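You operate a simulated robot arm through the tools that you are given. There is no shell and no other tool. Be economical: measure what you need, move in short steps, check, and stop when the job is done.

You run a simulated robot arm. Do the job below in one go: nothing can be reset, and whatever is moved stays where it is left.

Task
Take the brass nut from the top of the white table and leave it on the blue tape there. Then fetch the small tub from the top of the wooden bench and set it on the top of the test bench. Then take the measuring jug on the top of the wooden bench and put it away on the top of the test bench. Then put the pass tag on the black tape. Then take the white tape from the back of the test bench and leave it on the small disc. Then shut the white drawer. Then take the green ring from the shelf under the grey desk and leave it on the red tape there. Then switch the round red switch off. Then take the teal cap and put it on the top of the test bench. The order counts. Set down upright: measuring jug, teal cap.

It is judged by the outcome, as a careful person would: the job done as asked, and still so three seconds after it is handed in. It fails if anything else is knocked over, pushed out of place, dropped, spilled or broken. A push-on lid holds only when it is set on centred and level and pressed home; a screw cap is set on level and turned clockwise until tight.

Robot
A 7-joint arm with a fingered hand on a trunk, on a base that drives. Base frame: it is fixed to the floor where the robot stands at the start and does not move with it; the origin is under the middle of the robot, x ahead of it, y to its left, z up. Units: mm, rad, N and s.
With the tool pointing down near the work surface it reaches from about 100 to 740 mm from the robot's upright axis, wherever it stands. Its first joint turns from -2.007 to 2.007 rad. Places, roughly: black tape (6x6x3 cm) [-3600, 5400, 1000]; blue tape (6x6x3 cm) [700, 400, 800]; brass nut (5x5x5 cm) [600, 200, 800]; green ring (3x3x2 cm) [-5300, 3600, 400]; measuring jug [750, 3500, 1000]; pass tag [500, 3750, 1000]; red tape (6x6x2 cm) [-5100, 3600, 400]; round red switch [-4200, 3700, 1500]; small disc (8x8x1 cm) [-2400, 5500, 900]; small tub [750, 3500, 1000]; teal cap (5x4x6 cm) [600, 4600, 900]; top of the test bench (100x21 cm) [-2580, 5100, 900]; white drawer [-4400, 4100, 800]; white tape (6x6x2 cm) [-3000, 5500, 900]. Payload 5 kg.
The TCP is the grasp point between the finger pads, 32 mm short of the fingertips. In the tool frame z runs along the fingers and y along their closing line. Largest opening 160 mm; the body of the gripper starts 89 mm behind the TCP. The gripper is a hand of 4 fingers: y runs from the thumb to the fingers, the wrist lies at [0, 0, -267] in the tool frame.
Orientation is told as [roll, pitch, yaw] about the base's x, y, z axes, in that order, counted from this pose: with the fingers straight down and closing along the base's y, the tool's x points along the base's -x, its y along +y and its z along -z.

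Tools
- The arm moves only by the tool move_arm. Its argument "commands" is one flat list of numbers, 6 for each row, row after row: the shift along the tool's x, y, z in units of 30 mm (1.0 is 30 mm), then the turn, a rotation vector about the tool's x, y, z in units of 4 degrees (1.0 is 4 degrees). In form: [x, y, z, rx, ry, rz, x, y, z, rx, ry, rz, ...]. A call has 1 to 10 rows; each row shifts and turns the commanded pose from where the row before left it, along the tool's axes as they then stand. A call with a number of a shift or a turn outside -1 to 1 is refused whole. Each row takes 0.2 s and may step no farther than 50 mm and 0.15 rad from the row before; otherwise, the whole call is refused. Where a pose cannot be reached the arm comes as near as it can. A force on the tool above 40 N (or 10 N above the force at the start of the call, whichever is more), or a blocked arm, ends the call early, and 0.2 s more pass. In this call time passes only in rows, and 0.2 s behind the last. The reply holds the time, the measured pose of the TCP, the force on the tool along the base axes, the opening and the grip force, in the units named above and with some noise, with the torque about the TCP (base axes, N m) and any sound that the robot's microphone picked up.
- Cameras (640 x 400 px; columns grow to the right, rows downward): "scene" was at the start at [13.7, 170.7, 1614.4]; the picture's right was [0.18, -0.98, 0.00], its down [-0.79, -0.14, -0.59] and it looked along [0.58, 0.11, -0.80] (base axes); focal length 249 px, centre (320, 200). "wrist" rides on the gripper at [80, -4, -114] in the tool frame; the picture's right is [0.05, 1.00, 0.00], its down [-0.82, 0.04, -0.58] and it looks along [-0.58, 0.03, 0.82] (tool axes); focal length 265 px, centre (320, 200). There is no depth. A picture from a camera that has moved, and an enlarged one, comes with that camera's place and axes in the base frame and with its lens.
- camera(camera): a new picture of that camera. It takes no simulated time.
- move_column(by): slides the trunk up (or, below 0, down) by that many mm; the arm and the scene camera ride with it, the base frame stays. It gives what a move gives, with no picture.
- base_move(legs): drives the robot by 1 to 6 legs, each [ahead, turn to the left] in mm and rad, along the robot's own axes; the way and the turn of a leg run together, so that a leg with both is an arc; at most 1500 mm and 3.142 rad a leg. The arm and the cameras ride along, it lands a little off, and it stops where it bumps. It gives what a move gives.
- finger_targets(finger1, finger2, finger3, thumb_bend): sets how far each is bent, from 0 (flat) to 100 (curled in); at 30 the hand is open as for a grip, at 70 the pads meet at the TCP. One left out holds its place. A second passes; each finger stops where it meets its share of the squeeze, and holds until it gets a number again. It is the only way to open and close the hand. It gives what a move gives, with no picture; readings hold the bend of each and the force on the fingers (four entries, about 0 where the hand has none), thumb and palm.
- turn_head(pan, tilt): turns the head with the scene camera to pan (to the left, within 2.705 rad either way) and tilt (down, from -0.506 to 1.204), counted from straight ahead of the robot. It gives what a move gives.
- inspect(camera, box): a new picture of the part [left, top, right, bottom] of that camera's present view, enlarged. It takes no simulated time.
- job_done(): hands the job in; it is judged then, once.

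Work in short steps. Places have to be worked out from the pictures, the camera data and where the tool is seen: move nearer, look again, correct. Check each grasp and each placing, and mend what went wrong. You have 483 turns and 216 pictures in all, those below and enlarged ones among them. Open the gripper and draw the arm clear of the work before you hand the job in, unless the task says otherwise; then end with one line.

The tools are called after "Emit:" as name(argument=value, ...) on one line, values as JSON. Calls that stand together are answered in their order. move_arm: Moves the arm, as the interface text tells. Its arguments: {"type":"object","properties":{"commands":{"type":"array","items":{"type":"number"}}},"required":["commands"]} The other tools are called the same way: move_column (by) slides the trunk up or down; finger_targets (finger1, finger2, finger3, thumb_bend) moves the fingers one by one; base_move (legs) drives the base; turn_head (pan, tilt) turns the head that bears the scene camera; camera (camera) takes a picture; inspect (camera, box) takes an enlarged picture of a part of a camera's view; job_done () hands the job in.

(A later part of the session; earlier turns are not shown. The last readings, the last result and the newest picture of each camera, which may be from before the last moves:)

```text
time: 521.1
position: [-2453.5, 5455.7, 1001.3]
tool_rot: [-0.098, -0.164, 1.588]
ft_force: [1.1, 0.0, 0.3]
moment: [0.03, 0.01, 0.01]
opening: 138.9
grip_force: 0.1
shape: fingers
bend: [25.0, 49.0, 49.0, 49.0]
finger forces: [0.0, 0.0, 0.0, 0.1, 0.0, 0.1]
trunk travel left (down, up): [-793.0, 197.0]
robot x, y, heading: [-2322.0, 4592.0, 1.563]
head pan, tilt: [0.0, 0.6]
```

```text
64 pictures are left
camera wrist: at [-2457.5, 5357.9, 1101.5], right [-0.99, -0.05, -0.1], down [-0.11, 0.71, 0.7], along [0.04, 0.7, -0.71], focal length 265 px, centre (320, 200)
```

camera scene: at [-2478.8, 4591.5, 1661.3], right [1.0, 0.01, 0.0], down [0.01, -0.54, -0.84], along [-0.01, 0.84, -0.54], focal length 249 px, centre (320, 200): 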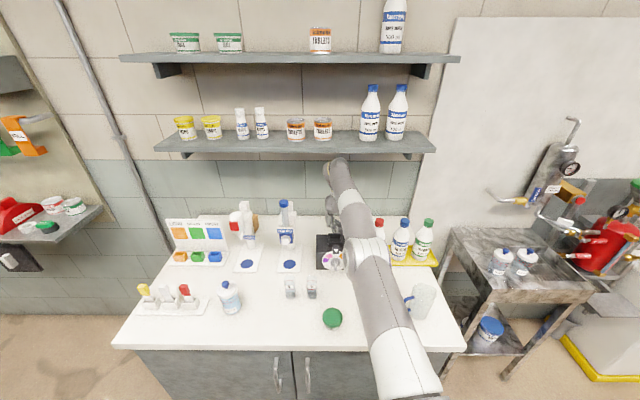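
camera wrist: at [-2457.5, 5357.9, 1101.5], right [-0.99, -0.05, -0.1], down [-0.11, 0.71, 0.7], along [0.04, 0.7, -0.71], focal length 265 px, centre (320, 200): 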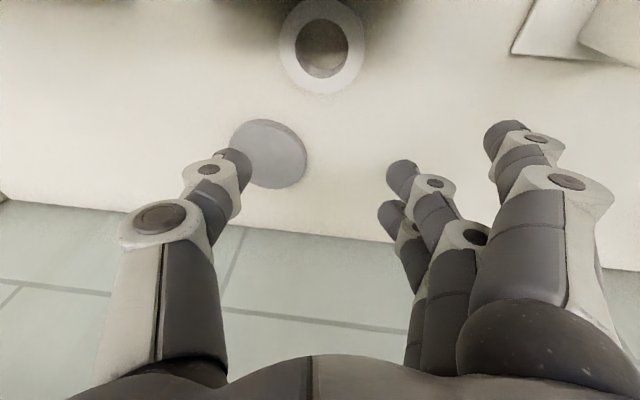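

Tape confirmed at [-2441,5407]. I'll trim finger 1 and bring the hand back with the base.

Emit:
finger_targets(finger1=33)

Emit:
base_move(legs=[[-54, -0.009]])

Emit:
camera(camera="wrist")

```text
time: 522.1
position: [-2453.4, 5456.0, 1002.4]
tool_rot: [-0.097, -0.164, 1.588]
ft_force: [0.4, -0.2, 0.2]
moment: [-0.02, 0.01, 0.01]
opening: 127.1
grip_force: 0.2
shape: fingers
bend: [33.0, 49.0, 49.0, 49.0]
finger forces: [0.1, 0.0, 0.0, 0.0, 0.1, 0.0]
trunk travel left (down, up): [-793.0, 197.0]
robot x, y, heading: [-2318.6, 4591.2, 1.567]
head pan, tilt: [0.0, 0.6]
```

```text
time: 523.0
position: [-2447.3, 5403.5, 1005.0]
tool_rot: [-0.099, -0.164, 1.581]
ft_force: [-0.5, -0.6, -0.5]
moment: [0.02, -0.02, -0.03]
opening: 127.2
grip_force: 0.1
shape: fingers
bend: [33.0, 49.0, 49.0, 49.0]
finger forces: [0.0, 0.0, 0.0, 0.1, 0.0, 0.0]
trunk travel left (down, up): [-793.0, 197.0]
robot x, y, heading: [-2320.7, 4541.2, 1.56]
head pan, tilt: [0.0, 0.6]
```

```text
63 pictures are left
camera wrist: at [-2451.7, 5305.6, 1102.7], right [-0.99, -0.04, -0.1], down [-0.1, 0.71, 0.7], along [0.04, 0.7, -0.71], focal length 265 px, centre (320, 200)
```

wrist: 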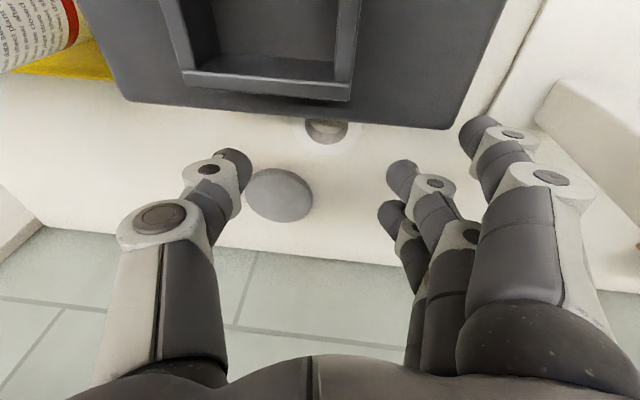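

The box's hood top is at z≈1018, right under my camera's path, so I'll make the hand vertical (more camera height) and move the base forward a little to keep reach.

Emit:
base_move(legs=[[50, 0]])

Emit:
move_arm(commands=[0, 0, 0, -0.5, 0.8, 0, 0, 0, 0, -0.5, 0.8, 0, 0, 0, 0, -0.4, 0.8, 0])

Emit:
camera(camera="wrist")

```text
time: 524.0
position: [-2445.8, 5456.0, 1001.8]
tool_rot: [-0.098, -0.162, 1.581]
ft_force: [-1.2, -0.2, -0.6]
moment: [-0.06, 0.0, 0.01]
opening: 127.2
grip_force: 0.1
shape: fingers
bend: [33.0, 49.0, 49.0, 49.0]
finger forces: [0.1, 0.1, 0.1, 0.0, 0.0, 0.0]
trunk travel left (down, up): [-793.0, 197.0]
robot x, y, heading: [-2322.6, 4592.8, 1.557]
head pan, tilt: [0.0, 0.6]
```

```text
time: 524.8
position: [-2466.9, 5411.8, 1001.1]
tool_rot: [0.0, 0.005, 1.574]
ft_force: [0.1, 0.3, -0.8]
moment: [0.0, 0.0, 0.02]
opening: 127.3
grip_force: 0.0
shape: fingers
bend: [33.0, 49.0, 49.0, 49.0]
finger forces: [0.0, 0.0, 0.1, 0.1, 0.0, 0.1]
out of reach, approached as far as the arm can: row 1, 2, 3
trunk travel left (down, up): [-793.0, 197.0]
robot x, y, heading: [-2322.6, 4589.4, 1.553]
head pan, tilt: [0.0, 0.6]
```

```text
62 pictures are left
camera wrist: at [-2460.6, 5332.2, 1114.9], right [-1.0, -0.05, 0.0], down [-0.04, 0.82, 0.57], along [-0.03, 0.57, -0.82], focal length 265 px, centre (320, 200)
```

wrist: 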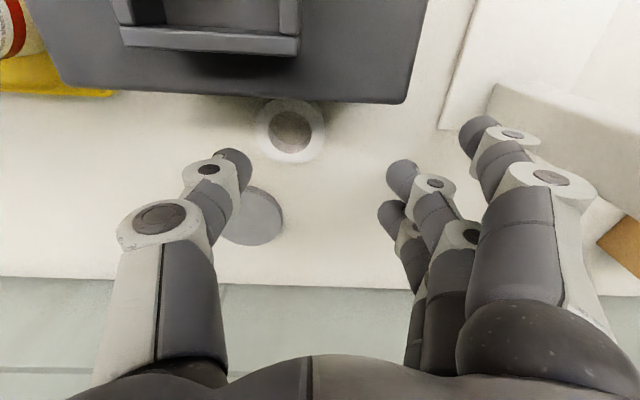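

Vertical and reachable. I'll rotate the base slightly (−0.032 rad) and back 9 mm to centre over the tape.

Emit:
base_move(legs=[[0, -0.032], [-9, 0]])

Emit:
camera(camera="wrist")

```text
time: 525.9
position: [-2439.2, 5407.7, 1004.0]
tool_rot: [0.001, 0.0, 1.541]
ft_force: [0.0, -0.8, -0.6]
moment: [0.0, 0.04, 0.01]
opening: 127.3
grip_force: 0.1
shape: fingers
bend: [33.0, 49.0, 49.0, 49.0]
finger forces: [0.1, 0.0, 0.0, 0.0, 0.0, 0.0]
trunk travel left (down, up): [-793.0, 197.0]
robot x, y, heading: [-2323.1, 4583.7, 1.529]
head pan, tilt: [0.0, 0.6]
```

```text
61 pictures are left
camera wrist: at [-2436.7, 5328.0, 1116.8], right [-1.0, -0.02, 0.0], down [-0.02, 0.82, 0.58], along [-0.01, 0.58, -0.82], focal length 265 px, centre (320, 200)
```

wrist: 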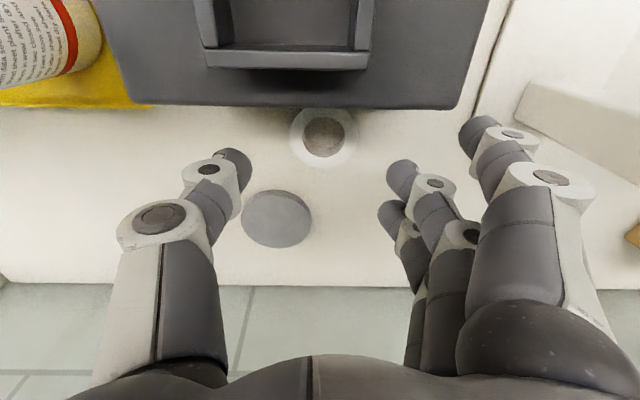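

Centred. I'll lower with the trunk.

Emit:
move_column(by=-40)

Emit:
move_column(by=-10)

Emit:
camera(camera="wrist")

```text
time: 526.7
position: [-2439.9, 5408.3, 963.0]
tool_rot: [0.003, 0.001, 1.541]
ft_force: [-0.8, 0.5, 1.0]
moment: [0.02, -0.01, 0.01]
opening: 126.9
grip_force: 0.0
shape: fingers
bend: [33.0, 49.0, 49.0, 49.0]
finger forces: [0.0, 0.0, 0.0, 0.1, 0.0, 0.1]
trunk travel left (down, up): [-753.0, 237.0]
robot x, y, heading: [-2321.2, 4578.0, 1.526]
head pan, tilt: [0.0, 0.6]
```

```text
time: 527.3
position: [-2438.2, 5407.7, 952.6]
tool_rot: [0.004, 0.002, 1.543]
ft_force: [0.5, 0.1, 0.2]
moment: [-0.01, -0.03, 0.01]
opening: 127.1
grip_force: 0.0
shape: fingers
bend: [33.0, 49.0, 49.0, 49.0]
finger forces: [0.0, 0.0, 0.1, 0.1, 0.0, 0.0]
trunk travel left (down, up): [-743.0, 247.0]
robot x, y, heading: [-2319.1, 4583.5, 1.527]
head pan, tilt: [0.0, 0.6]
```

```text
60 pictures are left
camera wrist: at [-2436.7, 5328.0, 1066.7], right [-1.0, -0.02, 0.0], down [-0.02, 0.82, 0.58], along [-0.01, 0.58, -0.82], focal length 265 px, centre (320, 200)
```

wrist: 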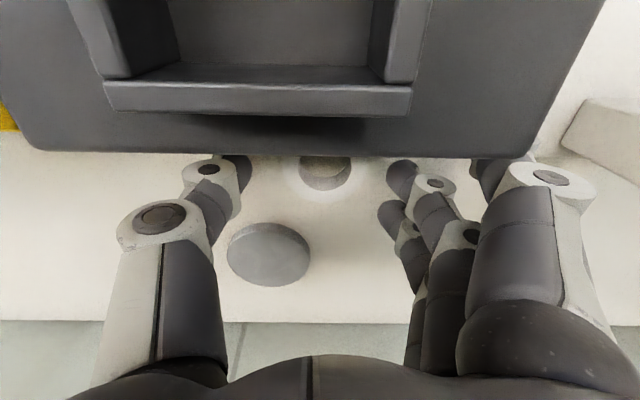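

Emit:
move_column(by=-6)

Emit:
finger_targets(finger2=76, finger3=70, thumb_bend=76)

Emit:
inspect(camera="wrist", box=[200, 120, 440, 280])

```text
time: 527.8
position: [-2439.7, 5407.7, 946.9]
tool_rot: [0.001, 0.003, 1.54]
ft_force: [0.6, -0.1, 0.4]
moment: [-0.02, 0.0, -0.02]
opening: 127.0
grip_force: 0.1
shape: fingers
bend: [33.0, 49.0, 49.0, 49.0]
finger forces: [0.0, 0.1, 0.1, 0.0, 0.0, 0.0]
trunk travel left (down, up): [-737.0, 253.0]
robot x, y, heading: [-2320.6, 4577.3, 1.525]
head pan, tilt: [0.0, 0.6]
```

```text
time: 528.8
position: [-2438.7, 5408.9, 948.3]
tool_rot: [0.003, 0.0, 1.541]
ft_force: [3.4, 4.2, 12.0]
moment: [0.39, 0.26, -0.19]
opening: 99.0
grip_force: 24.9
shape: fingers
bend: [33.0, 54.0, 68.0, 68.0]
finger forces: [0.0, 12.4, 15.6, 0.0, 22.2, 0.0]
trunk travel left (down, up): [-737.0, 253.0]
robot x, y, heading: [-2318.6, 4581.9, 1.527]
head pan, tilt: [0.0, 0.6]
```

```text
2.50 times, centred on (320, 200) of wrist
camera zoom: at [-2435.9, 5327.9, 1062.2], right [-1.0, -0.02, 0.0], down [-0.02, 0.82, 0.58], along [-0.01, 0.58, -0.82], focal length 664 px, centre (320, 200)
```

zoom: 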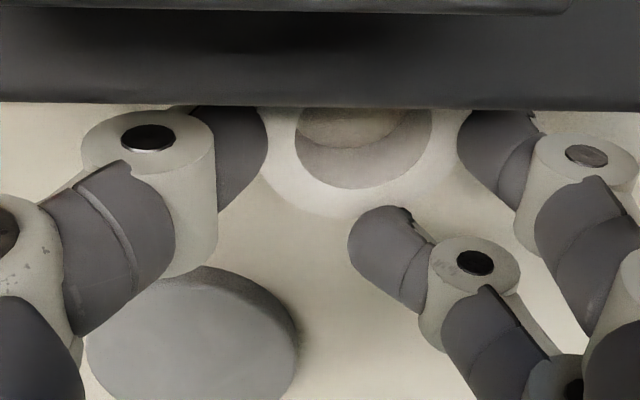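

The tape is pinched across its diameter. I'll lift 15 mm with the trunk and check.

Emit:
move_column(by=16)

Emit:
inspect(camera="wrist", box=[200, 120, 440, 280])

```text
time: 529.5
position: [-2440.1, 5407.9, 960.4]
tool_rot: [0.002, 0.007, 1.539]
ft_force: [-0.1, 1.1, 0.4]
moment: [0.07, -0.02, 0.0]
opening: 86.6
grip_force: 13.5
shape: fingers
bend: [33.0, 53.0, 70.0, 73.0]
finger forces: [0.1, 15.0, 0.2, 0.0, 12.4, 0.1]
trunk travel left (down, up): [-753.0, 237.0]
robot x, y, heading: [-2322.2, 4580.5, 1.527]
head pan, tilt: [0.0, 0.6]
```

```text
2.50 times, centred on (320, 200) of wrist
camera zoom: at [-2437.4, 5328.0, 1075.5], right [-1.0, -0.02, 0.0], down [-0.02, 0.82, 0.57], along [-0.01, 0.57, -0.82], focal length 664 px, centre (320, 200)
```

zoom: 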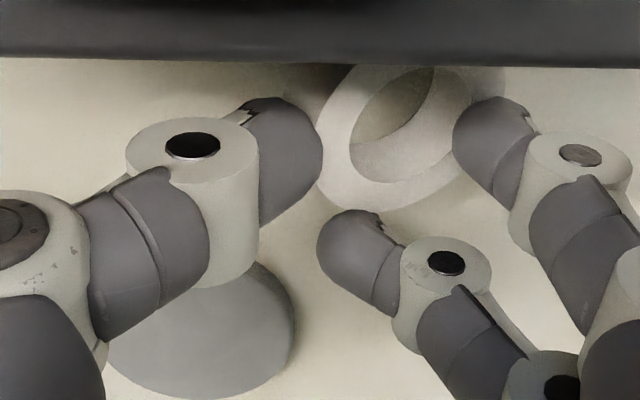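

The tape tilted in the two-point pinch. With it lifted, I'll carry it 32 mm away from the box, set it down, and re-grasp with all fingers.

Emit:
base_move(legs=[[32, 0]])

Emit:
move_column(by=-12)

Emit:
finger_targets(finger2=48, finger3=48, thumb_bend=62)

Emit:
inspect(camera="wrist", box=[200, 120, 440, 280])

```text
time: 530.3
position: [-2439.9, 5441.8, 961.2]
tool_rot: [0.003, 0.005, 1.542]
ft_force: [-0.2, 0.3, -1.1]
moment: [-0.05, -0.01, 0.01]
opening: 86.1
grip_force: 13.6
shape: fingers
bend: [33.0, 53.0, 70.0, 73.0]
finger forces: [0.1, 14.9, 0.2, 0.1, 12.4, 0.0]
trunk travel left (down, up): [-753.0, 237.0]
robot x, y, heading: [-2318.0, 4612.5, 1.528]
head pan, tilt: [0.0, 0.6]
```

```text
time: 530.9
position: [-2437.1, 5440.1, 954.4]
tool_rot: [0.001, -0.002, 1.54]
ft_force: [1.9, 0.4, 17.8]
moment: [0.04, 0.57, -0.06]
opening: 86.4
grip_force: 18.8
shape: fingers
bend: [33.0, 55.0, 70.0, 73.0]
finger forces: [0.1, 21.4, 0.3, 0.0, 16.1, 0.1]
trunk travel left (down, up): [-741.0, 249.0]
robot x, y, heading: [-2318.7, 4614.0, 1.527]
head pan, tilt: [0.0, 0.6]
```

```text
time: 531.9
position: [-2439.9, 5440.7, 949.5]
tool_rot: [0.002, 0.004, 1.543]
ft_force: [0.3, -0.5, 0.7]
moment: [0.02, -0.04, 0.0]
opening: 101.4
grip_force: 0.2
shape: fingers
bend: [33.0, 48.0, 48.0, 62.0]
finger forces: [0.1, 0.0, 0.1, 0.0, 0.0, 0.0]
trunk travel left (down, up): [-741.0, 249.0]
robot x, y, heading: [-2316.4, 4614.1, 1.529]
head pan, tilt: [0.0, 0.6]
```

```text
2.50 times, centred on (320, 200) of wrist
camera zoom: at [-2436.2, 5360.5, 1064.0], right [-1.0, -0.02, 0.0], down [-0.02, 0.82, 0.57], along [-0.01, 0.57, -0.82], focal length 664 px, centre (320, 200)
```

zoom: 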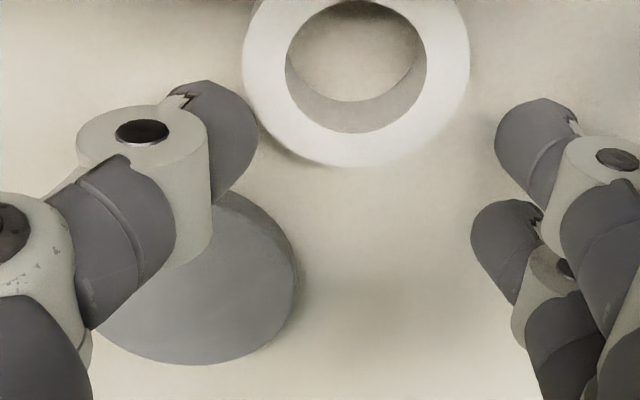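

The tape now lies flat at [-2446,5424] with a gap to the box. I'll re-open, re-centre, and grasp with all fingers.

Emit:
move_column(by=12)

Emit:
finger_targets(finger1=49, finger2=49, finger3=49, thumb_bend=49)

Emit:
base_move(legs=[[-12, 0.008]])

Emit:
camera(camera="wrist")

```text
time: 532.5
position: [-2438.5, 5440.7, 962.2]
tool_rot: [0.002, 0.002, 1.542]
ft_force: [0.6, -0.1, -0.7]
moment: [-0.02, 0.04, 0.0]
opening: 101.5
grip_force: 0.1
shape: fingers
bend: [33.0, 48.0, 48.0, 62.0]
finger forces: [0.1, 0.0, 0.0, 0.0, 0.0, 0.0]
trunk travel left (down, up): [-753.0, 237.0]
robot x, y, heading: [-2319.8, 4615.7, 1.523]
head pan, tilt: [0.0, 0.6]
```

```text
time: 533.5
position: [-2438.2, 5439.6, 962.5]
tool_rot: [0.001, 0.003, 1.543]
ft_force: [0.0, -0.3, 0.0]
moment: [0.03, 0.0, -0.01]
opening: 95.3
grip_force: 0.1
shape: fingers
bend: [49.0, 49.0, 49.0, 49.0]
finger forces: [0.1, 0.0, 0.0, 0.0, 0.1, 0.1]
trunk travel left (down, up): [-753.0, 237.0]
robot x, y, heading: [-2318.2, 4616.2, 1.524]
head pan, tilt: [0.0, 0.6]
```

```text
time: 534.3
position: [-2446.6, 5426.8, 963.3]
tool_rot: [0.002, 0.003, 1.548]
ft_force: [-0.1, 0.3, 0.8]
moment: [0.05, -0.03, 0.0]
opening: 95.2
grip_force: 0.0
shape: fingers
bend: [49.0, 49.0, 49.0, 49.0]
finger forces: [0.1, 0.0, 0.0, 0.0, 0.0, 0.0]
trunk travel left (down, up): [-753.0, 237.0]
robot x, y, heading: [-2319.0, 4599.9, 1.541]
head pan, tilt: [0.0, 0.6]
```

```text
56 pictures are left
camera wrist: at [-2442.9, 5346.6, 1077.1], right [-1.0, -0.03, 0.0], down [-0.02, 0.82, 0.58], along [-0.02, 0.58, -0.82], focal length 265 px, centre (320, 200)
```

wrist: 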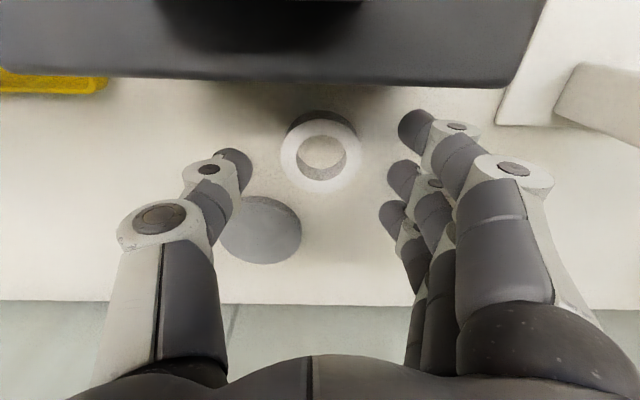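

Centred with room all around. Lower and grasp.

Emit:
move_column(by=-17)

Emit:
finger_targets(finger1=72, finger2=72, finger3=72, thumb_bend=64)

Emit:
move_column(by=16)

Emit:
inspect(camera="wrist", box=[200, 100, 440, 260])

```text
time: 534.9
position: [-2446.7, 5427.0, 945.6]
tool_rot: [0.001, 0.001, 1.549]
ft_force: [0.2, -0.3, 0.6]
moment: [0.0, 0.03, -0.03]
opening: 95.5
grip_force: 0.2
shape: fingers
bend: [49.0, 49.0, 49.0, 49.0]
finger forces: [0.0, 0.1, 0.0, 0.0, 0.0, 0.1]
trunk travel left (down, up): [-736.0, 254.0]
robot x, y, heading: [-2319.9, 4602.0, 1.536]
head pan, tilt: [0.0, 0.6]
```

```text
time: 535.9
position: [-2445.5, 5427.6, 945.5]
tool_rot: [0.001, 0.004, 1.548]
ft_force: [-1.1, 0.0, 0.8]
moment: [-0.04, 0.01, -0.03]
opening: 45.7
grip_force: 14.8
shape: fingers
bend: [71.0, 59.0, 72.0, 61.0]
finger forces: [5.9, 8.5, 1.9, 0.0, 12.8, 0.0]
trunk travel left (down, up): [-736.0, 254.0]
robot x, y, heading: [-2320.6, 4600.9, 1.536]
head pan, tilt: [0.0, 0.6]
```

```text
time: 536.5
position: [-2445.7, 5428.3, 961.3]
tool_rot: [0.004, 0.004, 1.549]
ft_force: [0.0, 0.5, -0.2]
moment: [0.0, 0.0, 0.0]
opening: 45.5
grip_force: 14.0
shape: fingers
bend: [71.0, 59.0, 72.0, 61.0]
finger forces: [5.2, 8.2, 1.9, 0.0, 12.6, 0.0]
trunk travel left (down, up): [-752.0, 238.0]
robot x, y, heading: [-2320.1, 4594.6, 1.535]
head pan, tilt: [0.0, 0.6]
```

```text
2.50 times, centred on (320, 180) of wrist
camera zoom: at [-2442.9, 5347.6, 1075.2], right [-1.0, -0.03, 0.0], down [-0.02, 0.82, 0.57], along [-0.02, 0.57, -0.82], focal length 664 px, centre (320, 250)
```

zoom: 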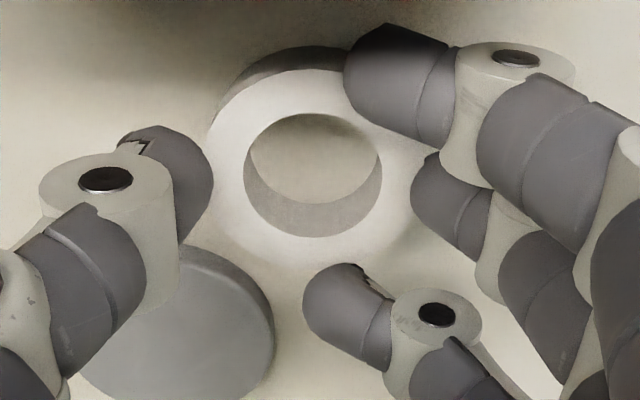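

The tape is held flat by all four fingers. I'll swing the base to bring it in line with the disc.

Emit:
base_move(legs=[[0, -0.055], [18, 0]])

Emit:
move_arm(commands=[0, 0, 0, 0, -0.8, 0, 0, 0, 0, 0, -0.8, 0, 0, 0, 0, 0, -0.8, 0])

Emit:
camera(camera="wrist")

```text
time: 537.7
position: [-2398.4, 5452.1, 961.4]
tool_rot: [0.001, 0.005, 1.495]
ft_force: [0.0, 0.9, -0.7]
moment: [-0.05, 0.02, -0.02]
opening: 45.3
grip_force: 13.6
shape: fingers
bend: [71.0, 59.0, 72.0, 61.0]
finger forces: [5.4, 8.2, 1.9, 0.0, 12.5, 0.0]
trunk travel left (down, up): [-752.0, 238.0]
robot x, y, heading: [-2314.1, 4618.2, 1.482]
head pan, tilt: [0.0, 0.6]
```

```text
time: 538.5
position: [-2399.7, 5451.1, 962.5]
tool_rot: [0.001, -0.165, 1.495]
ft_force: [-0.5, 0.4, 0.0]
moment: [0.02, -0.01, 0.01]
opening: 45.5
grip_force: 14.7
shape: fingers
bend: [71.0, 59.0, 72.0, 61.0]
finger forces: [5.8, 8.2, 2.3, 0.1, 12.4, 0.0]
trunk travel left (down, up): [-752.0, 238.0]
robot x, y, heading: [-2317.6, 4618.8, 1.478]
head pan, tilt: [0.0, 0.6]
```

```text
54 pictures are left
camera wrist: at [-2401.8, 5352.6, 1061.2], right [-1.0, 0.02, -0.01], down [0.01, 0.71, 0.7], along [0.02, 0.7, -0.71], focal length 265 px, centre (320, 200)
```

wrist: 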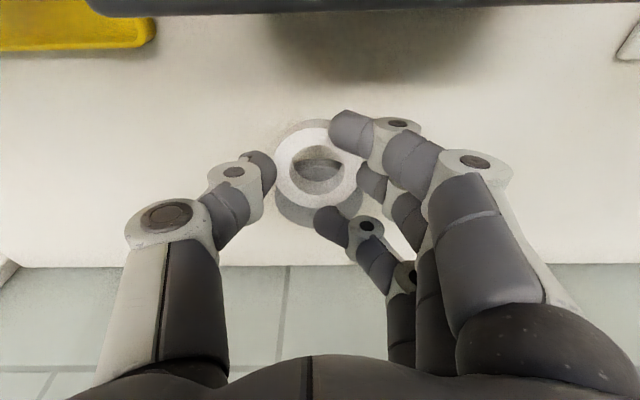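

Now slide forward about 41 mm to bring the tape over the disc.

Emit:
move_arm(commands=[-0.45, 0, 0.075, 0, 0, 0, -0.45, 0, 0.075, 0, 0, 0, -0.45, 0, 0.075, 0, 0, 0])

Emit:
camera(camera="wrist")

```text
time: 539.3
position: [-2396.8, 5492.3, 960.3]
tool_rot: [0.0, -0.164, 1.497]
ft_force: [-0.5, -0.8, 0.1]
moment: [0.0, 0.02, 0.02]
opening: 45.2
grip_force: 15.4
shape: fingers
bend: [71.0, 59.0, 72.0, 61.0]
finger forces: [6.9, 8.1, 2.4, 0.0, 12.4, 0.1]
trunk travel left (down, up): [-752.0, 238.0]
robot x, y, heading: [-2319.1, 4616.0, 1.487]
head pan, tilt: [0.0, 0.6]
```

```text
53 pictures are left
camera wrist: at [-2398.7, 5395.2, 1060.0], right [-1.0, 0.02, -0.01], down [0.01, 0.71, 0.7], along [0.02, 0.7, -0.71], focal length 265 px, centre (320, 200)
```

wrist: 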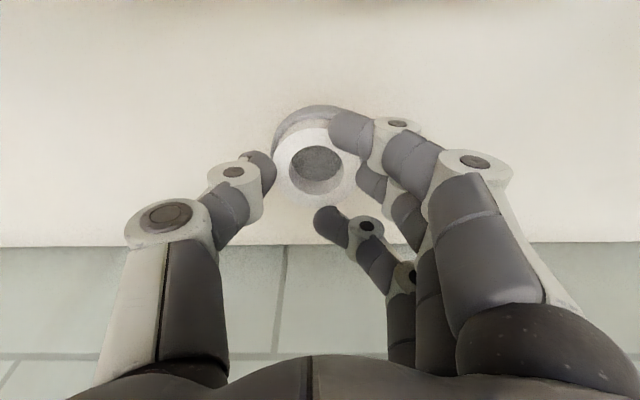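

The tape is over the disc (tape [-2393,5500], disc [-2397,5503]). Lower to contact with the trunk.

Emit:
move_column(by=-4)

Emit:
move_column(by=-4)

```text
time: 539.9
position: [-2396.8, 5491.6, 958.7]
tool_rot: [0.002, -0.168, 1.495]
ft_force: [-0.7, 0.8, 6.6]
moment: [-0.14, -0.06, -0.01]
opening: 45.3
grip_force: 17.6
shape: fingers
bend: [71.0, 59.0, 72.0, 61.0]
finger forces: [10.6, 8.2, 2.5, 0.0, 13.8, 0.0]
trunk travel left (down, up): [-748.0, 242.0]
robot x, y, heading: [-2316.2, 4619.2, 1.481]
head pan, tilt: [0.0, 0.6]
```

```text
time: 540.4
position: [-2396.9, 5492.6, 953.4]
tool_rot: [0.0, -0.163, 1.497]
ft_force: [0.1, -0.3, 6.6]
moment: [-0.14, 0.02, -0.03]
opening: 43.9
grip_force: 15.4
shape: fingers
bend: [72.0, 60.0, 71.0, 61.0]
finger forces: [8.3, 8.1, 2.6, 0.0, 12.4, 0.0]
trunk travel left (down, up): [-744.0, 246.0]
robot x, y, heading: [-2319.3, 4621.6, 1.483]
head pan, tilt: [0.0, 0.6]
```

In contact. Release gently.

Emit:
finger_targets(finger1=60, finger2=56, finger3=60, thumb_bend=57)

Emit:
inspect(camera="wrist", box=[200, 80, 440, 240])

```text
time: 541.4
position: [-2397.1, 5491.5, 953.6]
tool_rot: [0.002, -0.163, 1.497]
ft_force: [0.6, -0.3, -0.5]
moment: [-0.01, 0.0, 0.0]
opening: 60.6
grip_force: 0.2
shape: fingers
bend: [60.0, 56.0, 60.0, 56.0]
finger forces: [0.0, 0.1, 0.0, 0.0, 0.0, 0.0]
trunk travel left (down, up): [-744.0, 246.0]
robot x, y, heading: [-2319.3, 4617.4, 1.478]
head pan, tilt: [0.0, 0.6]
```

```text
2.50 times, centred on (320, 160) of wrist
camera zoom: at [-2398.9, 5394.7, 1052.3], right [-1.0, 0.02, -0.01], down [0.01, 0.71, 0.7], along [0.02, 0.7, -0.71], focal length 664 px, centre (320, 300)
```

zoom: 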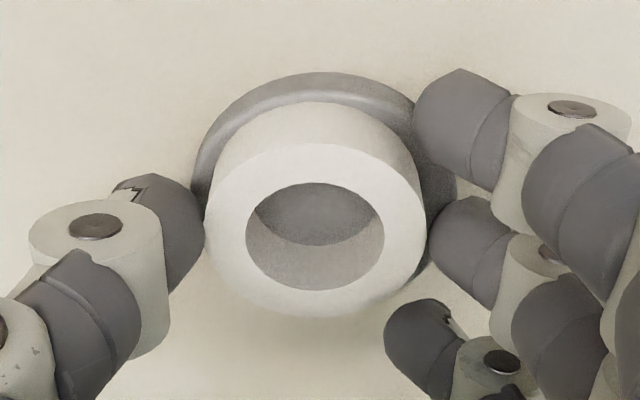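

The tape rests flat on the disc. Now I'll raise a little, open, and check before leaving.

Emit:
move_column(by=8)

Emit:
finger_targets(finger1=50, finger2=50, finger3=50, thumb_bend=50)

Emit:
move_column(by=30)

Emit:
move_arm(commands=[0, 0, 0, 0, -1, 0, 0, 0, 0, 0, -1, 0, 0, 0, 0, 0, -1, 0, 0, 0, 0, 0, -1, 0, 0, 0, 0, 0, -1, 0])

Emit:
camera(camera="wrist")

```text
time: 542.0
position: [-2396.9, 5493.6, 961.1]
tool_rot: [0.002, -0.165, 1.495]
ft_force: [-0.1, 0.3, -0.8]
moment: [-0.01, 0.03, 0.0]
opening: 60.4
grip_force: 0.0
shape: fingers
bend: [60.0, 56.0, 60.0, 56.0]
finger forces: [0.1, 0.0, 0.0, 0.1, 0.0, 0.1]
trunk travel left (down, up): [-752.0, 238.0]
robot x, y, heading: [-2322.7, 4618.5, 1.484]
head pan, tilt: [0.0, 0.6]
```

```text
time: 543.0
position: [-2397.0, 5491.9, 960.3]
tool_rot: [0.001, -0.163, 1.497]
ft_force: [0.8, 0.0, -0.7]
moment: [-0.02, -0.01, -0.01]
opening: 90.4
grip_force: 0.0
shape: fingers
bend: [50.0, 50.0, 50.0, 50.0]
finger forces: [0.1, 0.0, 0.1, 0.0, 0.0, 0.0]
trunk travel left (down, up): [-752.0, 238.0]
robot x, y, heading: [-2317.7, 4618.8, 1.485]
head pan, tilt: [0.0, 0.6]
```

```text
time: 543.7
position: [-2397.5, 5491.2, 992.1]
tool_rot: [0.002, -0.165, 1.496]
ft_force: [-0.8, -0.3, -0.1]
moment: [0.0, 0.0, 0.03]
opening: 90.9
grip_force: 0.0
shape: fingers
bend: [50.0, 50.0, 50.0, 50.0]
finger forces: [0.1, 0.1, 0.0, 0.0, 0.0, 0.1]
trunk travel left (down, up): [-782.0, 208.0]
robot x, y, heading: [-2319.4, 4619.7, 1.48]
head pan, tilt: [0.0, 0.6]
```

```text
time: 544.9
position: [-2397.0, 5492.2, 991.6]
tool_rot: [0.003, -0.516, 1.495]
ft_force: [-0.1, 0.2, -0.1]
moment: [0.0, -0.04, 0.0]
opening: 90.4
grip_force: 0.1
shape: fingers
bend: [50.0, 50.0, 50.0, 50.0]
finger forces: [0.0, 0.0, 0.0, 0.1, 0.1, 0.1]
trunk travel left (down, up): [-782.0, 208.0]
robot x, y, heading: [-2320.3, 4614.5, 1.483]
head pan, tilt: [0.0, 0.6]
```

```text
51 pictures are left
camera wrist: at [-2400.8, 5366.2, 1051.1], right [-1.0, 0.03, -0.02], down [-0.01, 0.43, 0.9], along [0.04, 0.9, -0.43], focal length 265 px, centre (320, 200)
```

wrist: 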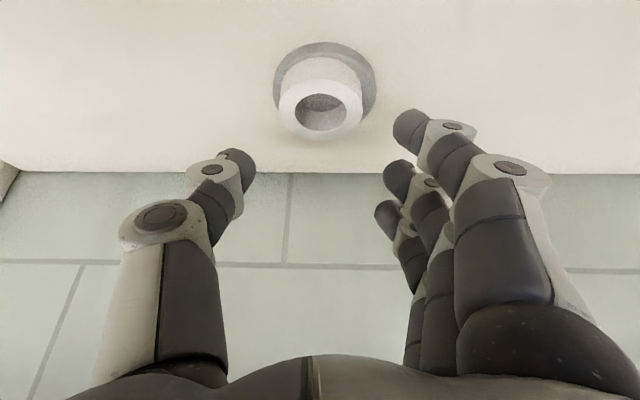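

The tape sits on the disc. Now raise the trunk and check, then back out over the box.

Emit:
move_column(by=50)

Emit:
move_column(by=40)

Emit:
finger_targets(finger1=66, finger2=66, finger3=66, thumb_bend=66)

```text
time: 545.8
position: [-2396.6, 5492.2, 1041.0]
tool_rot: [0.002, -0.513, 1.496]
ft_force: [-0.1, -0.5, 0.0]
moment: [0.0, -0.01, 0.0]
opening: 90.5
grip_force: 0.1
shape: fingers
bend: [50.0, 50.0, 50.0, 50.0]
finger forces: [0.1, 0.1, 0.1, 0.0, 0.0, 0.0]
trunk travel left (down, up): [-832.0, 158.0]
robot x, y, heading: [-2318.6, 4617.3, 1.477]
head pan, tilt: [0.0, 0.6]
```

```text
time: 546.7
position: [-2396.3, 5492.3, 1080.9]
tool_rot: [0.003, -0.513, 1.494]
ft_force: [-0.1, -0.4, 0.0]
moment: [-0.01, -0.04, -0.01]
opening: 90.8
grip_force: 0.1
shape: fingers
bend: [50.0, 50.0, 50.0, 50.0]
finger forces: [0.0, 0.0, 0.0, 0.0, 0.1, 0.1]
trunk travel left (down, up): [-872.0, 118.0]
robot x, y, heading: [-2316.0, 4619.5, 1.479]
head pan, tilt: [0.0, 0.6]
```

```text
time: 547.7
position: [-2396.6, 5493.1, 1082.6]
tool_rot: [0.001, -0.514, 1.496]
ft_force: [0.1, -0.3, -0.6]
moment: [0.0, 0.02, 0.0]
opening: 34.2
grip_force: 0.0
shape: fingers
bend: [66.0, 66.0, 66.0, 66.0]
finger forces: [0.0, 0.0, 0.0, 0.0, 0.0, 0.1]
trunk travel left (down, up): [-872.0, 118.0]
robot x, y, heading: [-2320.2, 4619.3, 1.48]
head pan, tilt: [0.0, 0.6]
```

Emit:
move_column(by=12)

Emit:
base_move(legs=[[-120, 0]])

Emit:
base_move(legs=[[-400, 0.09]])

Emit:
camera(camera="scene")

```text
time: 548.3
position: [-2396.8, 5492.7, 1093.0]
tool_rot: [0.001, -0.512, 1.494]
ft_force: [-0.2, -0.1, -0.6]
moment: [-0.01, 0.02, -0.02]
opening: 34.6
grip_force: 0.0
shape: fingers
bend: [66.0, 66.0, 66.0, 66.0]
finger forces: [0.0, 0.1, 0.0, 0.1, 0.0, 0.1]
trunk travel left (down, up): [-884.0, 106.0]
robot x, y, heading: [-2321.2, 4619.4, 1.48]
head pan, tilt: [0.0, 0.6]
```

```text
time: 549.5
position: [-2407.2, 5370.3, 1094.3]
tool_rot: [0.002, -0.515, 1.496]
ft_force: [-0.1, -1.0, -0.3]
moment: [0.02, -0.03, -0.03]
opening: 34.5
grip_force: 0.0
shape: fingers
bend: [66.0, 66.0, 66.0, 66.0]
finger forces: [0.1, 0.1, 0.0, 0.0, 0.0, 0.0]
trunk travel left (down, up): [-884.0, 106.0]
robot x, y, heading: [-2324.3, 4498.7, 1.483]
head pan, tilt: [0.0, 0.6]
```

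```text
time: 552.0
position: [-2497.4, 4967.2, 1095.6]
tool_rot: [0.002, -0.515, 1.577]
ft_force: [0.4, -1.0, 1.0]
moment: [0.01, 0.0, -0.02]
opening: 34.5
grip_force: 0.1
shape: fingers
bend: [66.0, 66.0, 66.0, 66.0]
finger forces: [0.1, 0.1, 0.0, 0.0, 0.1, 0.1]
trunk travel left (down, up): [-884.0, 106.0]
robot x, y, heading: [-2342.5, 4103.9, 1.564]
head pan, tilt: [0.0, 0.6]
```

```text
50 pictures are left
camera scene: at [-2503.1, 4132.3, 1776.2], right [1.0, -0.01, 0.0], down [0.0, -0.56, -0.83], along [0.01, 0.83, -0.56], focal length 249 px, centre (320, 200)
```

scene: 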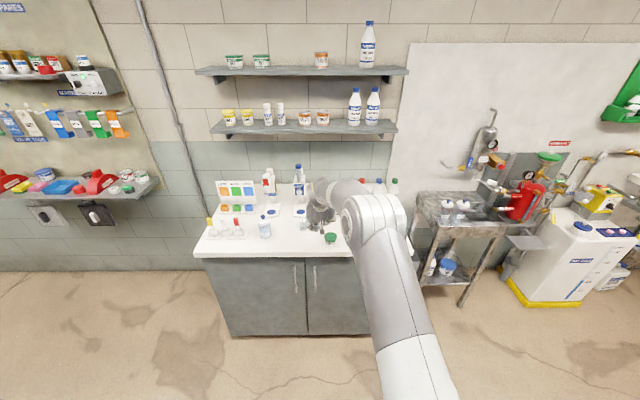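

All good. Next: the white drawer near [-4400,4100,800]. I'll retract the arm, then drive toward that desk and look.

Emit:
move_arm(commands=[0.87, 0, -0.49, 0, 0.8, 0, 0.87, 0, -0.49, 0, 0.8, 0, 0.87, 0, -0.4, 0, 0.8, 0, 0.9, 0, -0.35, 0, 0.8, 0, 0.9, 0, -0.3, 0, 0.8, 0, 0.9, 0, -0.25, 0, 0.8, 0, 0.95, 0, -0.2, 0, 0.8, 0, 0.95, 0, -0.1, 0, 0.8, 0, 0.95, 0, 0, 0, 0.8, 0, 0.95, 0, 0, 0, 0, 0])

Emit:
base_move(legs=[[0, 1.578], [850, 0]])

Emit:
turn_head(pan=0.1, tilt=0.4)

Emit:
camera(camera="scene")

```text
time: 554.2
position: [-2492.4, 4677.2, 1100.1]
tool_rot: [0.002, -0.011, 1.577]
ft_force: [1.0, 0.1, -0.3]
moment: [0.04, -0.02, 0.0]
opening: 34.1
grip_force: 0.2
shape: fingers
bend: [66.0, 66.0, 66.0, 66.0]
finger forces: [0.0, 0.1, 0.0, 0.0, 0.1, 0.1]
trunk travel left (down, up): [-884.0, 106.0]
robot x, y, heading: [-2346.8, 4104.7, 1.562]
head pan, tilt: [0.0, 0.6]
```

```text
time: 562.5
position: [-3771.2, 3984.7, 1098.3]
tool_rot: [0.002, -0.011, 3.133]
ft_force: [-0.6, -0.2, 0.4]
moment: [0.0, -0.04, 0.03]
opening: 34.4
grip_force: 0.2
shape: fingers
bend: [66.0, 66.0, 66.0, 66.0]
finger forces: [0.0, 0.0, 0.1, 0.0, 0.0, 0.1]
trunk travel left (down, up): [-884.0, 106.0]
robot x, y, heading: [-3189.4, 4119.1, 3.117]
head pan, tilt: [0.0, 0.6]
```

```text
time: 563.2
position: [-3771.1, 3983.7, 1099.6]
tool_rot: [0.002, -0.013, 3.132]
ft_force: [-0.7, -0.9, 0.2]
moment: [0.01, 0.01, 0.04]
opening: 33.9
grip_force: 0.1
shape: fingers
bend: [66.0, 66.0, 66.0, 66.0]
finger forces: [0.0, 0.1, 0.0, 0.0, 0.0, 0.0]
trunk travel left (down, up): [-884.0, 106.0]
robot x, y, heading: [-3195.0, 4124.9, 3.118]
head pan, tilt: [0.099, 0.4]
```

```text
49 pictures are left
camera scene: at [-3227.6, 3956.6, 1794.4], right [-0.08, 1.0, 0.0], down [0.39, 0.03, -0.92], along [-0.92, -0.07, -0.39], focal length 249 px, centre (320, 200)
```

scene: 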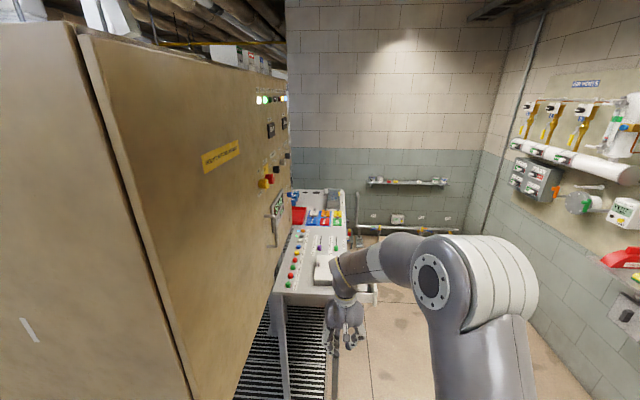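

A beige cabinet stands on the left with the switch on its +y face, and a desk in front of it with the drawer. I'll drive around to face the desk from +y.

Emit:
base_move(legs=[[0, -0.88], [850, 0], [0, 0.9], [650, 0], [0, 1.571]])

Emit:
turn_head(pan=0.0, tilt=0.55)

Emit:
camera(camera="scene")

```text
time: 579.5
position: [-4217.9, 4198.6, 1099.5]
tool_rot: [0.0, -0.013, -1.545]
ft_force: [0.5, -0.6, -0.4]
moment: [-0.03, 0.04, 0.01]
opening: 34.3
grip_force: 0.0
shape: fingers
bend: [66.0, 66.0, 66.0, 66.0]
finger forces: [0.0, 0.0, 0.1, 0.0, 0.0, 0.1]
trunk travel left (down, up): [-884.0, 106.0]
robot x, y, heading: [-4374.7, 4770.1, -1.555]
head pan, tilt: [0.099, 0.4]
```

```text
time: 580.1
position: [-4217.8, 4198.1, 1100.6]
tool_rot: [0.002, -0.012, -1.545]
ft_force: [0.4, 1.0, -0.2]
moment: [-0.01, -0.04, 0.0]
opening: 34.2
grip_force: 0.1
shape: fingers
bend: [66.0, 66.0, 66.0, 66.0]
finger forces: [0.1, 0.0, 0.0, 0.1, 0.0, 0.1]
trunk travel left (down, up): [-884.0, 106.0]
robot x, y, heading: [-4372.0, 4771.8, -1.559]
head pan, tilt: [0.0, 0.55]
```

```text
48 pictures are left
camera scene: at [-4216.5, 4744.4, 1780.8], right [-1.0, -0.01, 0.0], down [-0.01, 0.52, -0.85], along [0.01, -0.85, -0.52], focal length 249 px, centre (320, 200)
```

scene: 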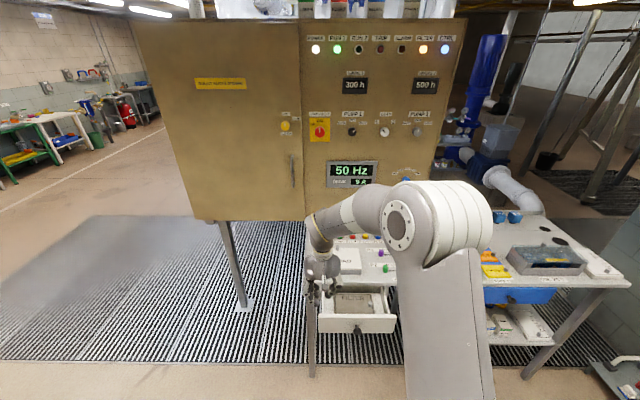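

Emit:
inspect(camera="scene", box=[290, 220, 420, 350])

Emit:
inspect(camera="scene", box=[270, 90, 370, 190])

```text
3.08 times, centred on (355, 285) of scene
camera zoom: at [-4216.5, 4744.4, 1780.8], right [-1.0, -0.01, 0.0], down [-0.01, 0.52, -0.85], along [0.01, -0.85, -0.52], focal length 767 px, centre (212, -62)
```

zoom: 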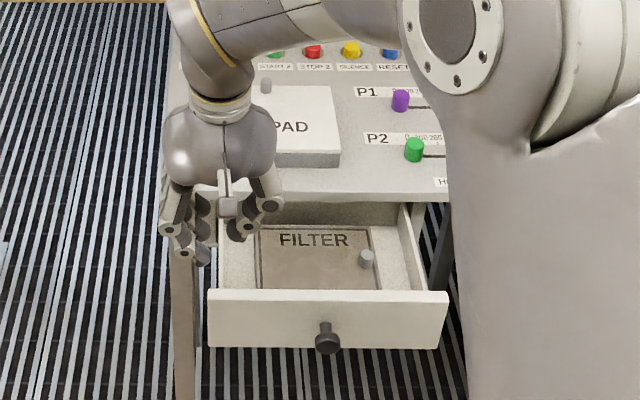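

```text
4.00 times, centred on (320, 140) of scene
camera zoom: at [-4216.5, 4744.4, 1780.8], right [-1.0, -0.01, 0.0], down [-0.01, 0.52, -0.85], along [0.01, -0.85, -0.52], focal length 998 px, centre (320, 440)
```

zoom: 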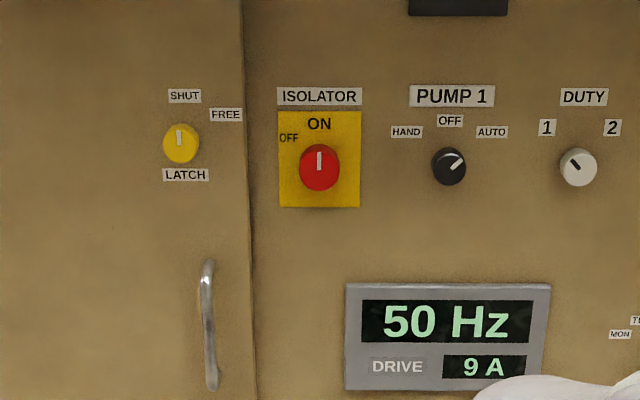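

The drawer front is centred at about [-4367,4136], z≈775 (travel ≈150 mm). I'll bring the closed hand in front of it, below the desk top, to push at its middle.

Emit:
move_arm(commands=[0.4, -1, 0.2, 0, 0, 0, 0.4, -1, 0.2, 0, 0, 0, 0.4, -1, 0.2, 0, 0, 0, 0.4, -1, 0.2, 0, 0, 0, 0.4, -0.95, 0.2, 0, 0, 0])

Emit:
finger_targets(finger1=72, finger2=72, finger3=72, thumb_bend=66)

Emit:
move_column(by=-245)

Emit:
camera(camera="wrist")

Emit:
camera(camera="scene")

```text
time: 581.4
position: [-4367.9, 4253.1, 1064.9]
tool_rot: [0.002, -0.01, -1.545]
ft_force: [0.2, 0.2, 0.6]
moment: [0.0, -0.02, 0.0]
opening: 34.2
grip_force: 0.1
shape: fingers
bend: [66.0, 66.0, 66.0, 66.0]
finger forces: [0.0, 0.0, 0.1, 0.1, 0.0, 0.1]
trunk travel left (down, up): [-884.0, 106.0]
robot x, y, heading: [-4379.5, 4774.3, -1.558]
head pan, tilt: [0.0, 0.55]
```

```text
time: 582.4
position: [-4368.8, 4254.4, 1064.7]
tool_rot: [0.002, -0.012, -1.546]
ft_force: [0.6, 0.5, -0.2]
moment: [0.01, -0.01, 0.0]
opening: 25.7
grip_force: 0.1
shape: fingers
bend: [72.0, 72.0, 72.0, 66.0]
finger forces: [0.0, 0.0, 0.1, 0.1, 0.1, 0.0]
trunk travel left (down, up): [-884.0, 106.0]
robot x, y, heading: [-4375.7, 4772.3, -1.557]
head pan, tilt: [0.0, 0.55]
```

```text
time: 584.9
position: [-4369.0, 4253.4, 819.9]
tool_rot: [0.002, -0.012, -1.546]
ft_force: [0.3, 0.6, -1.0]
moment: [0.01, -0.01, -0.01]
opening: 25.5
grip_force: 0.1
shape: fingers
bend: [72.0, 72.0, 72.0, 66.0]
finger forces: [0.0, 0.1, 0.1, 0.0, 0.0, 0.0]
trunk travel left (down, up): [-639.0, 351.0]
robot x, y, heading: [-4375.7, 4769.8, -1.561]
head pan, tilt: [0.0, 0.55]
```

```text
45 pictures are left
camera wrist: at [-4373.5, 4334.8, 932.5], right [1.0, 0.08, 0.0], down [0.06, -0.81, 0.59], along [0.05, -0.58, -0.81], focal length 265 px, centre (320, 200)
```

wrist: 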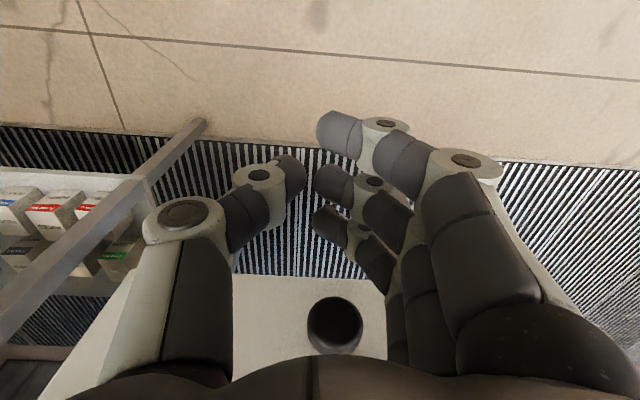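

```text
44 pictures are left
camera scene: at [-4216.6, 4744.5, 1535.8], right [-1.0, -0.01, 0.0], down [-0.01, 0.52, -0.85], along [0.01, -0.85, -0.52], focal length 249 px, centre (320, 200)
```

scene: 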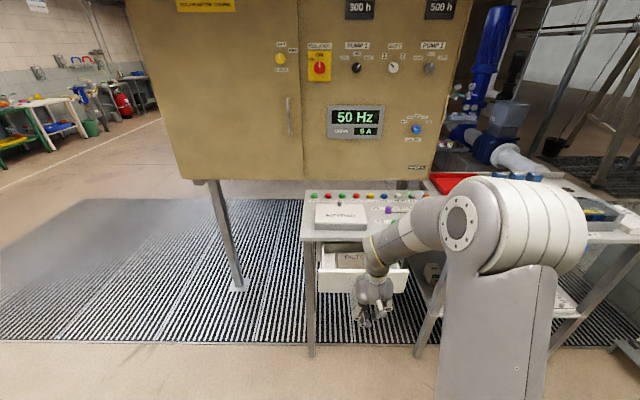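

The panel seems higher than assumed (centre z≈850), so I'll raise 50 mm and approach until contact.

Emit:
move_column(by=50)

Emit:
move_arm(commands=[-0.5, 0, 0, 0, 0, 0, -0.5, 0, 0, 0, 0, 0])

Emit:
camera(camera="wrist")

```text
time: 585.8
position: [-4368.1, 4252.6, 869.1]
tool_rot: [0.0, -0.011, -1.545]
ft_force: [-0.4, -0.1, 0.6]
moment: [0.0, 0.01, -0.01]
opening: 25.4
grip_force: 0.0
shape: fingers
bend: [72.0, 72.0, 72.0, 66.0]
finger forces: [0.0, 0.0, 0.0, 0.1, 0.0, 0.0]
trunk travel left (down, up): [-689.0, 301.0]
robot x, y, heading: [-4375.7, 4771.7, -1.564]
head pan, tilt: [0.0, 0.55]
```

```text
time: 586.4
position: [-4366.0, 4221.6, 869.0]
tool_rot: [0.001, -0.014, -1.545]
ft_force: [0.5, -0.6, 0.8]
moment: [-0.02, 0.01, -0.01]
opening: 25.7
grip_force: 0.0
shape: fingers
bend: [72.0, 72.0, 72.0, 66.0]
finger forces: [0.0, 0.1, 0.0, 0.0, 0.1, 0.0]
trunk travel left (down, up): [-689.0, 301.0]
robot x, y, heading: [-4378.8, 4771.0, -1.559]
head pan, tilt: [0.0, 0.55]
```

```text
43 pictures are left
camera wrist: at [-4371.9, 4303.1, 982.2], right [1.0, 0.08, 0.0], down [0.06, -0.81, 0.59], along [0.05, -0.58, -0.81], focal length 265 px, centre (320, 200)
```

wrist: 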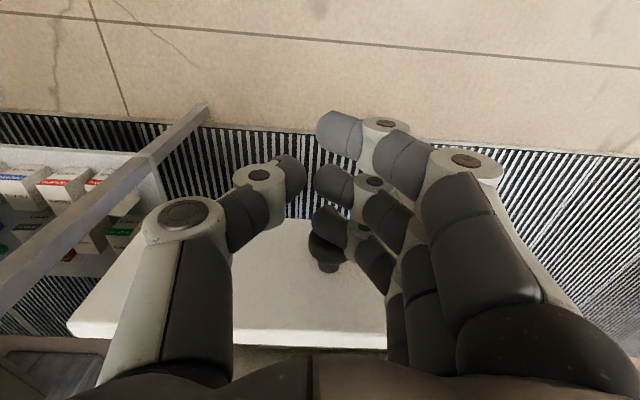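

Panel spans roughly z 760–880 at y≈4125. I'll push forward steadily, watching force.

Emit:
move_arm(commands=[-0.5, 0, 0, 0, 0, 0, -0.5, 0, 0, 0, 0, 0, -0.5, 0, 0, 0, 0, 0, -0.5, 0, 0, 0, 0, 0, -0.5, 0, 0, 0, 0, 0])

Emit:
move_arm(commands=[-0.5, 0, 0, 0, 0, 0, -0.5, 0, 0, 0, 0, 0, -0.5, 0, 0, 0, 0, 0, -0.5, 0, 0, 0, 0, 0, -0.5, 0, 0, 0, 0, 0])

Emit:
camera(camera="wrist")

```text
time: 587.6
position: [-4366.4, 4147.9, 872.4]
tool_rot: [0.002, -0.011, -1.545]
ft_force: [0.7, 0.5, 0.6]
moment: [0.0, 0.0, 0.01]
opening: 25.8
grip_force: 0.0
shape: fingers
bend: [72.0, 72.0, 72.0, 66.0]
finger forces: [0.0, 0.0, 0.1, 0.1, 0.1, 0.0]
trunk travel left (down, up): [-689.0, 301.0]
robot x, y, heading: [-4374.1, 4770.4, -1.554]
head pan, tilt: [0.0, 0.55]
```

```text
time: 588.8
position: [-4360.6, 4091.9, 869.8]
tool_rot: [0.003, 0.01, -1.551]
ft_force: [0.8, 19.9, 8.8]
moment: [-0.03, -0.04, 0.11]
opening: 25.7
grip_force: 10.0
shape: fingers
bend: [72.0, 72.0, 74.0, 66.0]
finger forces: [0.1, 0.1, 20.0, 0.1, 0.0, 0.1]
trunk travel left (down, up): [-689.0, 301.0]
robot x, y, heading: [-4372.8, 4771.5, -1.561]
head pan, tilt: [0.0, 0.55]
stopped in row 5: the force on the tool passed its limit at 49 N (the readings are from after the stop); the commanded pose is now the measured one
```

```text
42 pictures are left
camera wrist: at [-4366.5, 4169.9, 984.9], right [1.0, 0.07, 0.01], down [0.06, -0.82, 0.57], along [0.05, -0.57, -0.82], focal length 265 px, centre (320, 200)
```

wrist: 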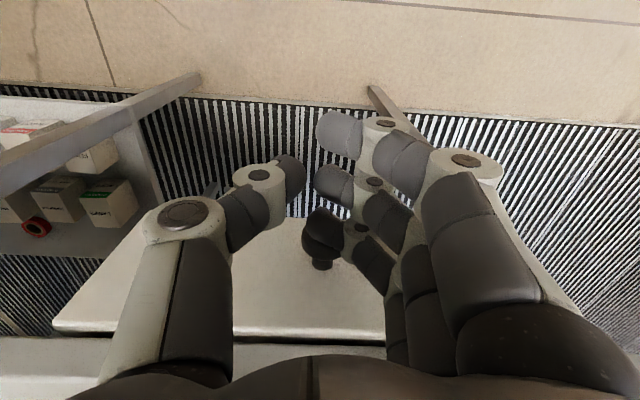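

The drawer has moved in to y≈3990 and meets firm resistance. I'll press once more to be sure it's home.

Emit:
move_arm(commands=[-0.2, 0, 0, 0, 0, 0, -0.2, 0, 0, 0, 0, 0, -0.2, 0, 0, 0, 0, 0])

Emit:
inspect(camera="wrist", box=[40, 200, 400, 400])

```text
time: 589.2
position: [-4360.1, 4090.2, 868.8]
tool_rot: [0.01, 0.023, -1.554]
ft_force: [0.4, 17.6, 8.3]
moment: [-0.08, -0.03, 0.14]
opening: 26.0
grip_force: 8.4
shape: fingers
bend: [72.0, 72.0, 74.0, 66.0]
finger forces: [0.0, 0.0, 17.0, 0.0, 0.0, 0.0]
trunk travel left (down, up): [-689.0, 301.0]
robot x, y, heading: [-4376.6, 4770.4, -1.557]
head pan, tilt: [0.0, 0.55]
stopped in row 2: the force on the tool passed its limit at 45 N (the readings are from after the stop); the commanded pose is now the measured one
```

```text
1.78 times, centred on (220, 300) of wrist
camera zoom: at [-4365.6, 4168.3, 984.1], right [1.0, 0.07, 0.01], down [0.05, -0.83, 0.56], along [0.05, -0.56, -0.83], focal length 472 px, centre (498, 22)
```

zoom: 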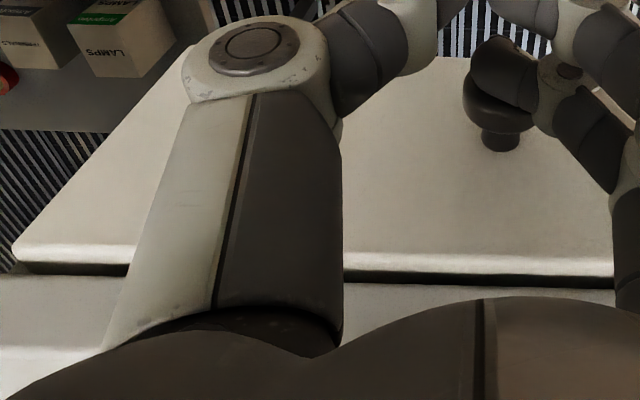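

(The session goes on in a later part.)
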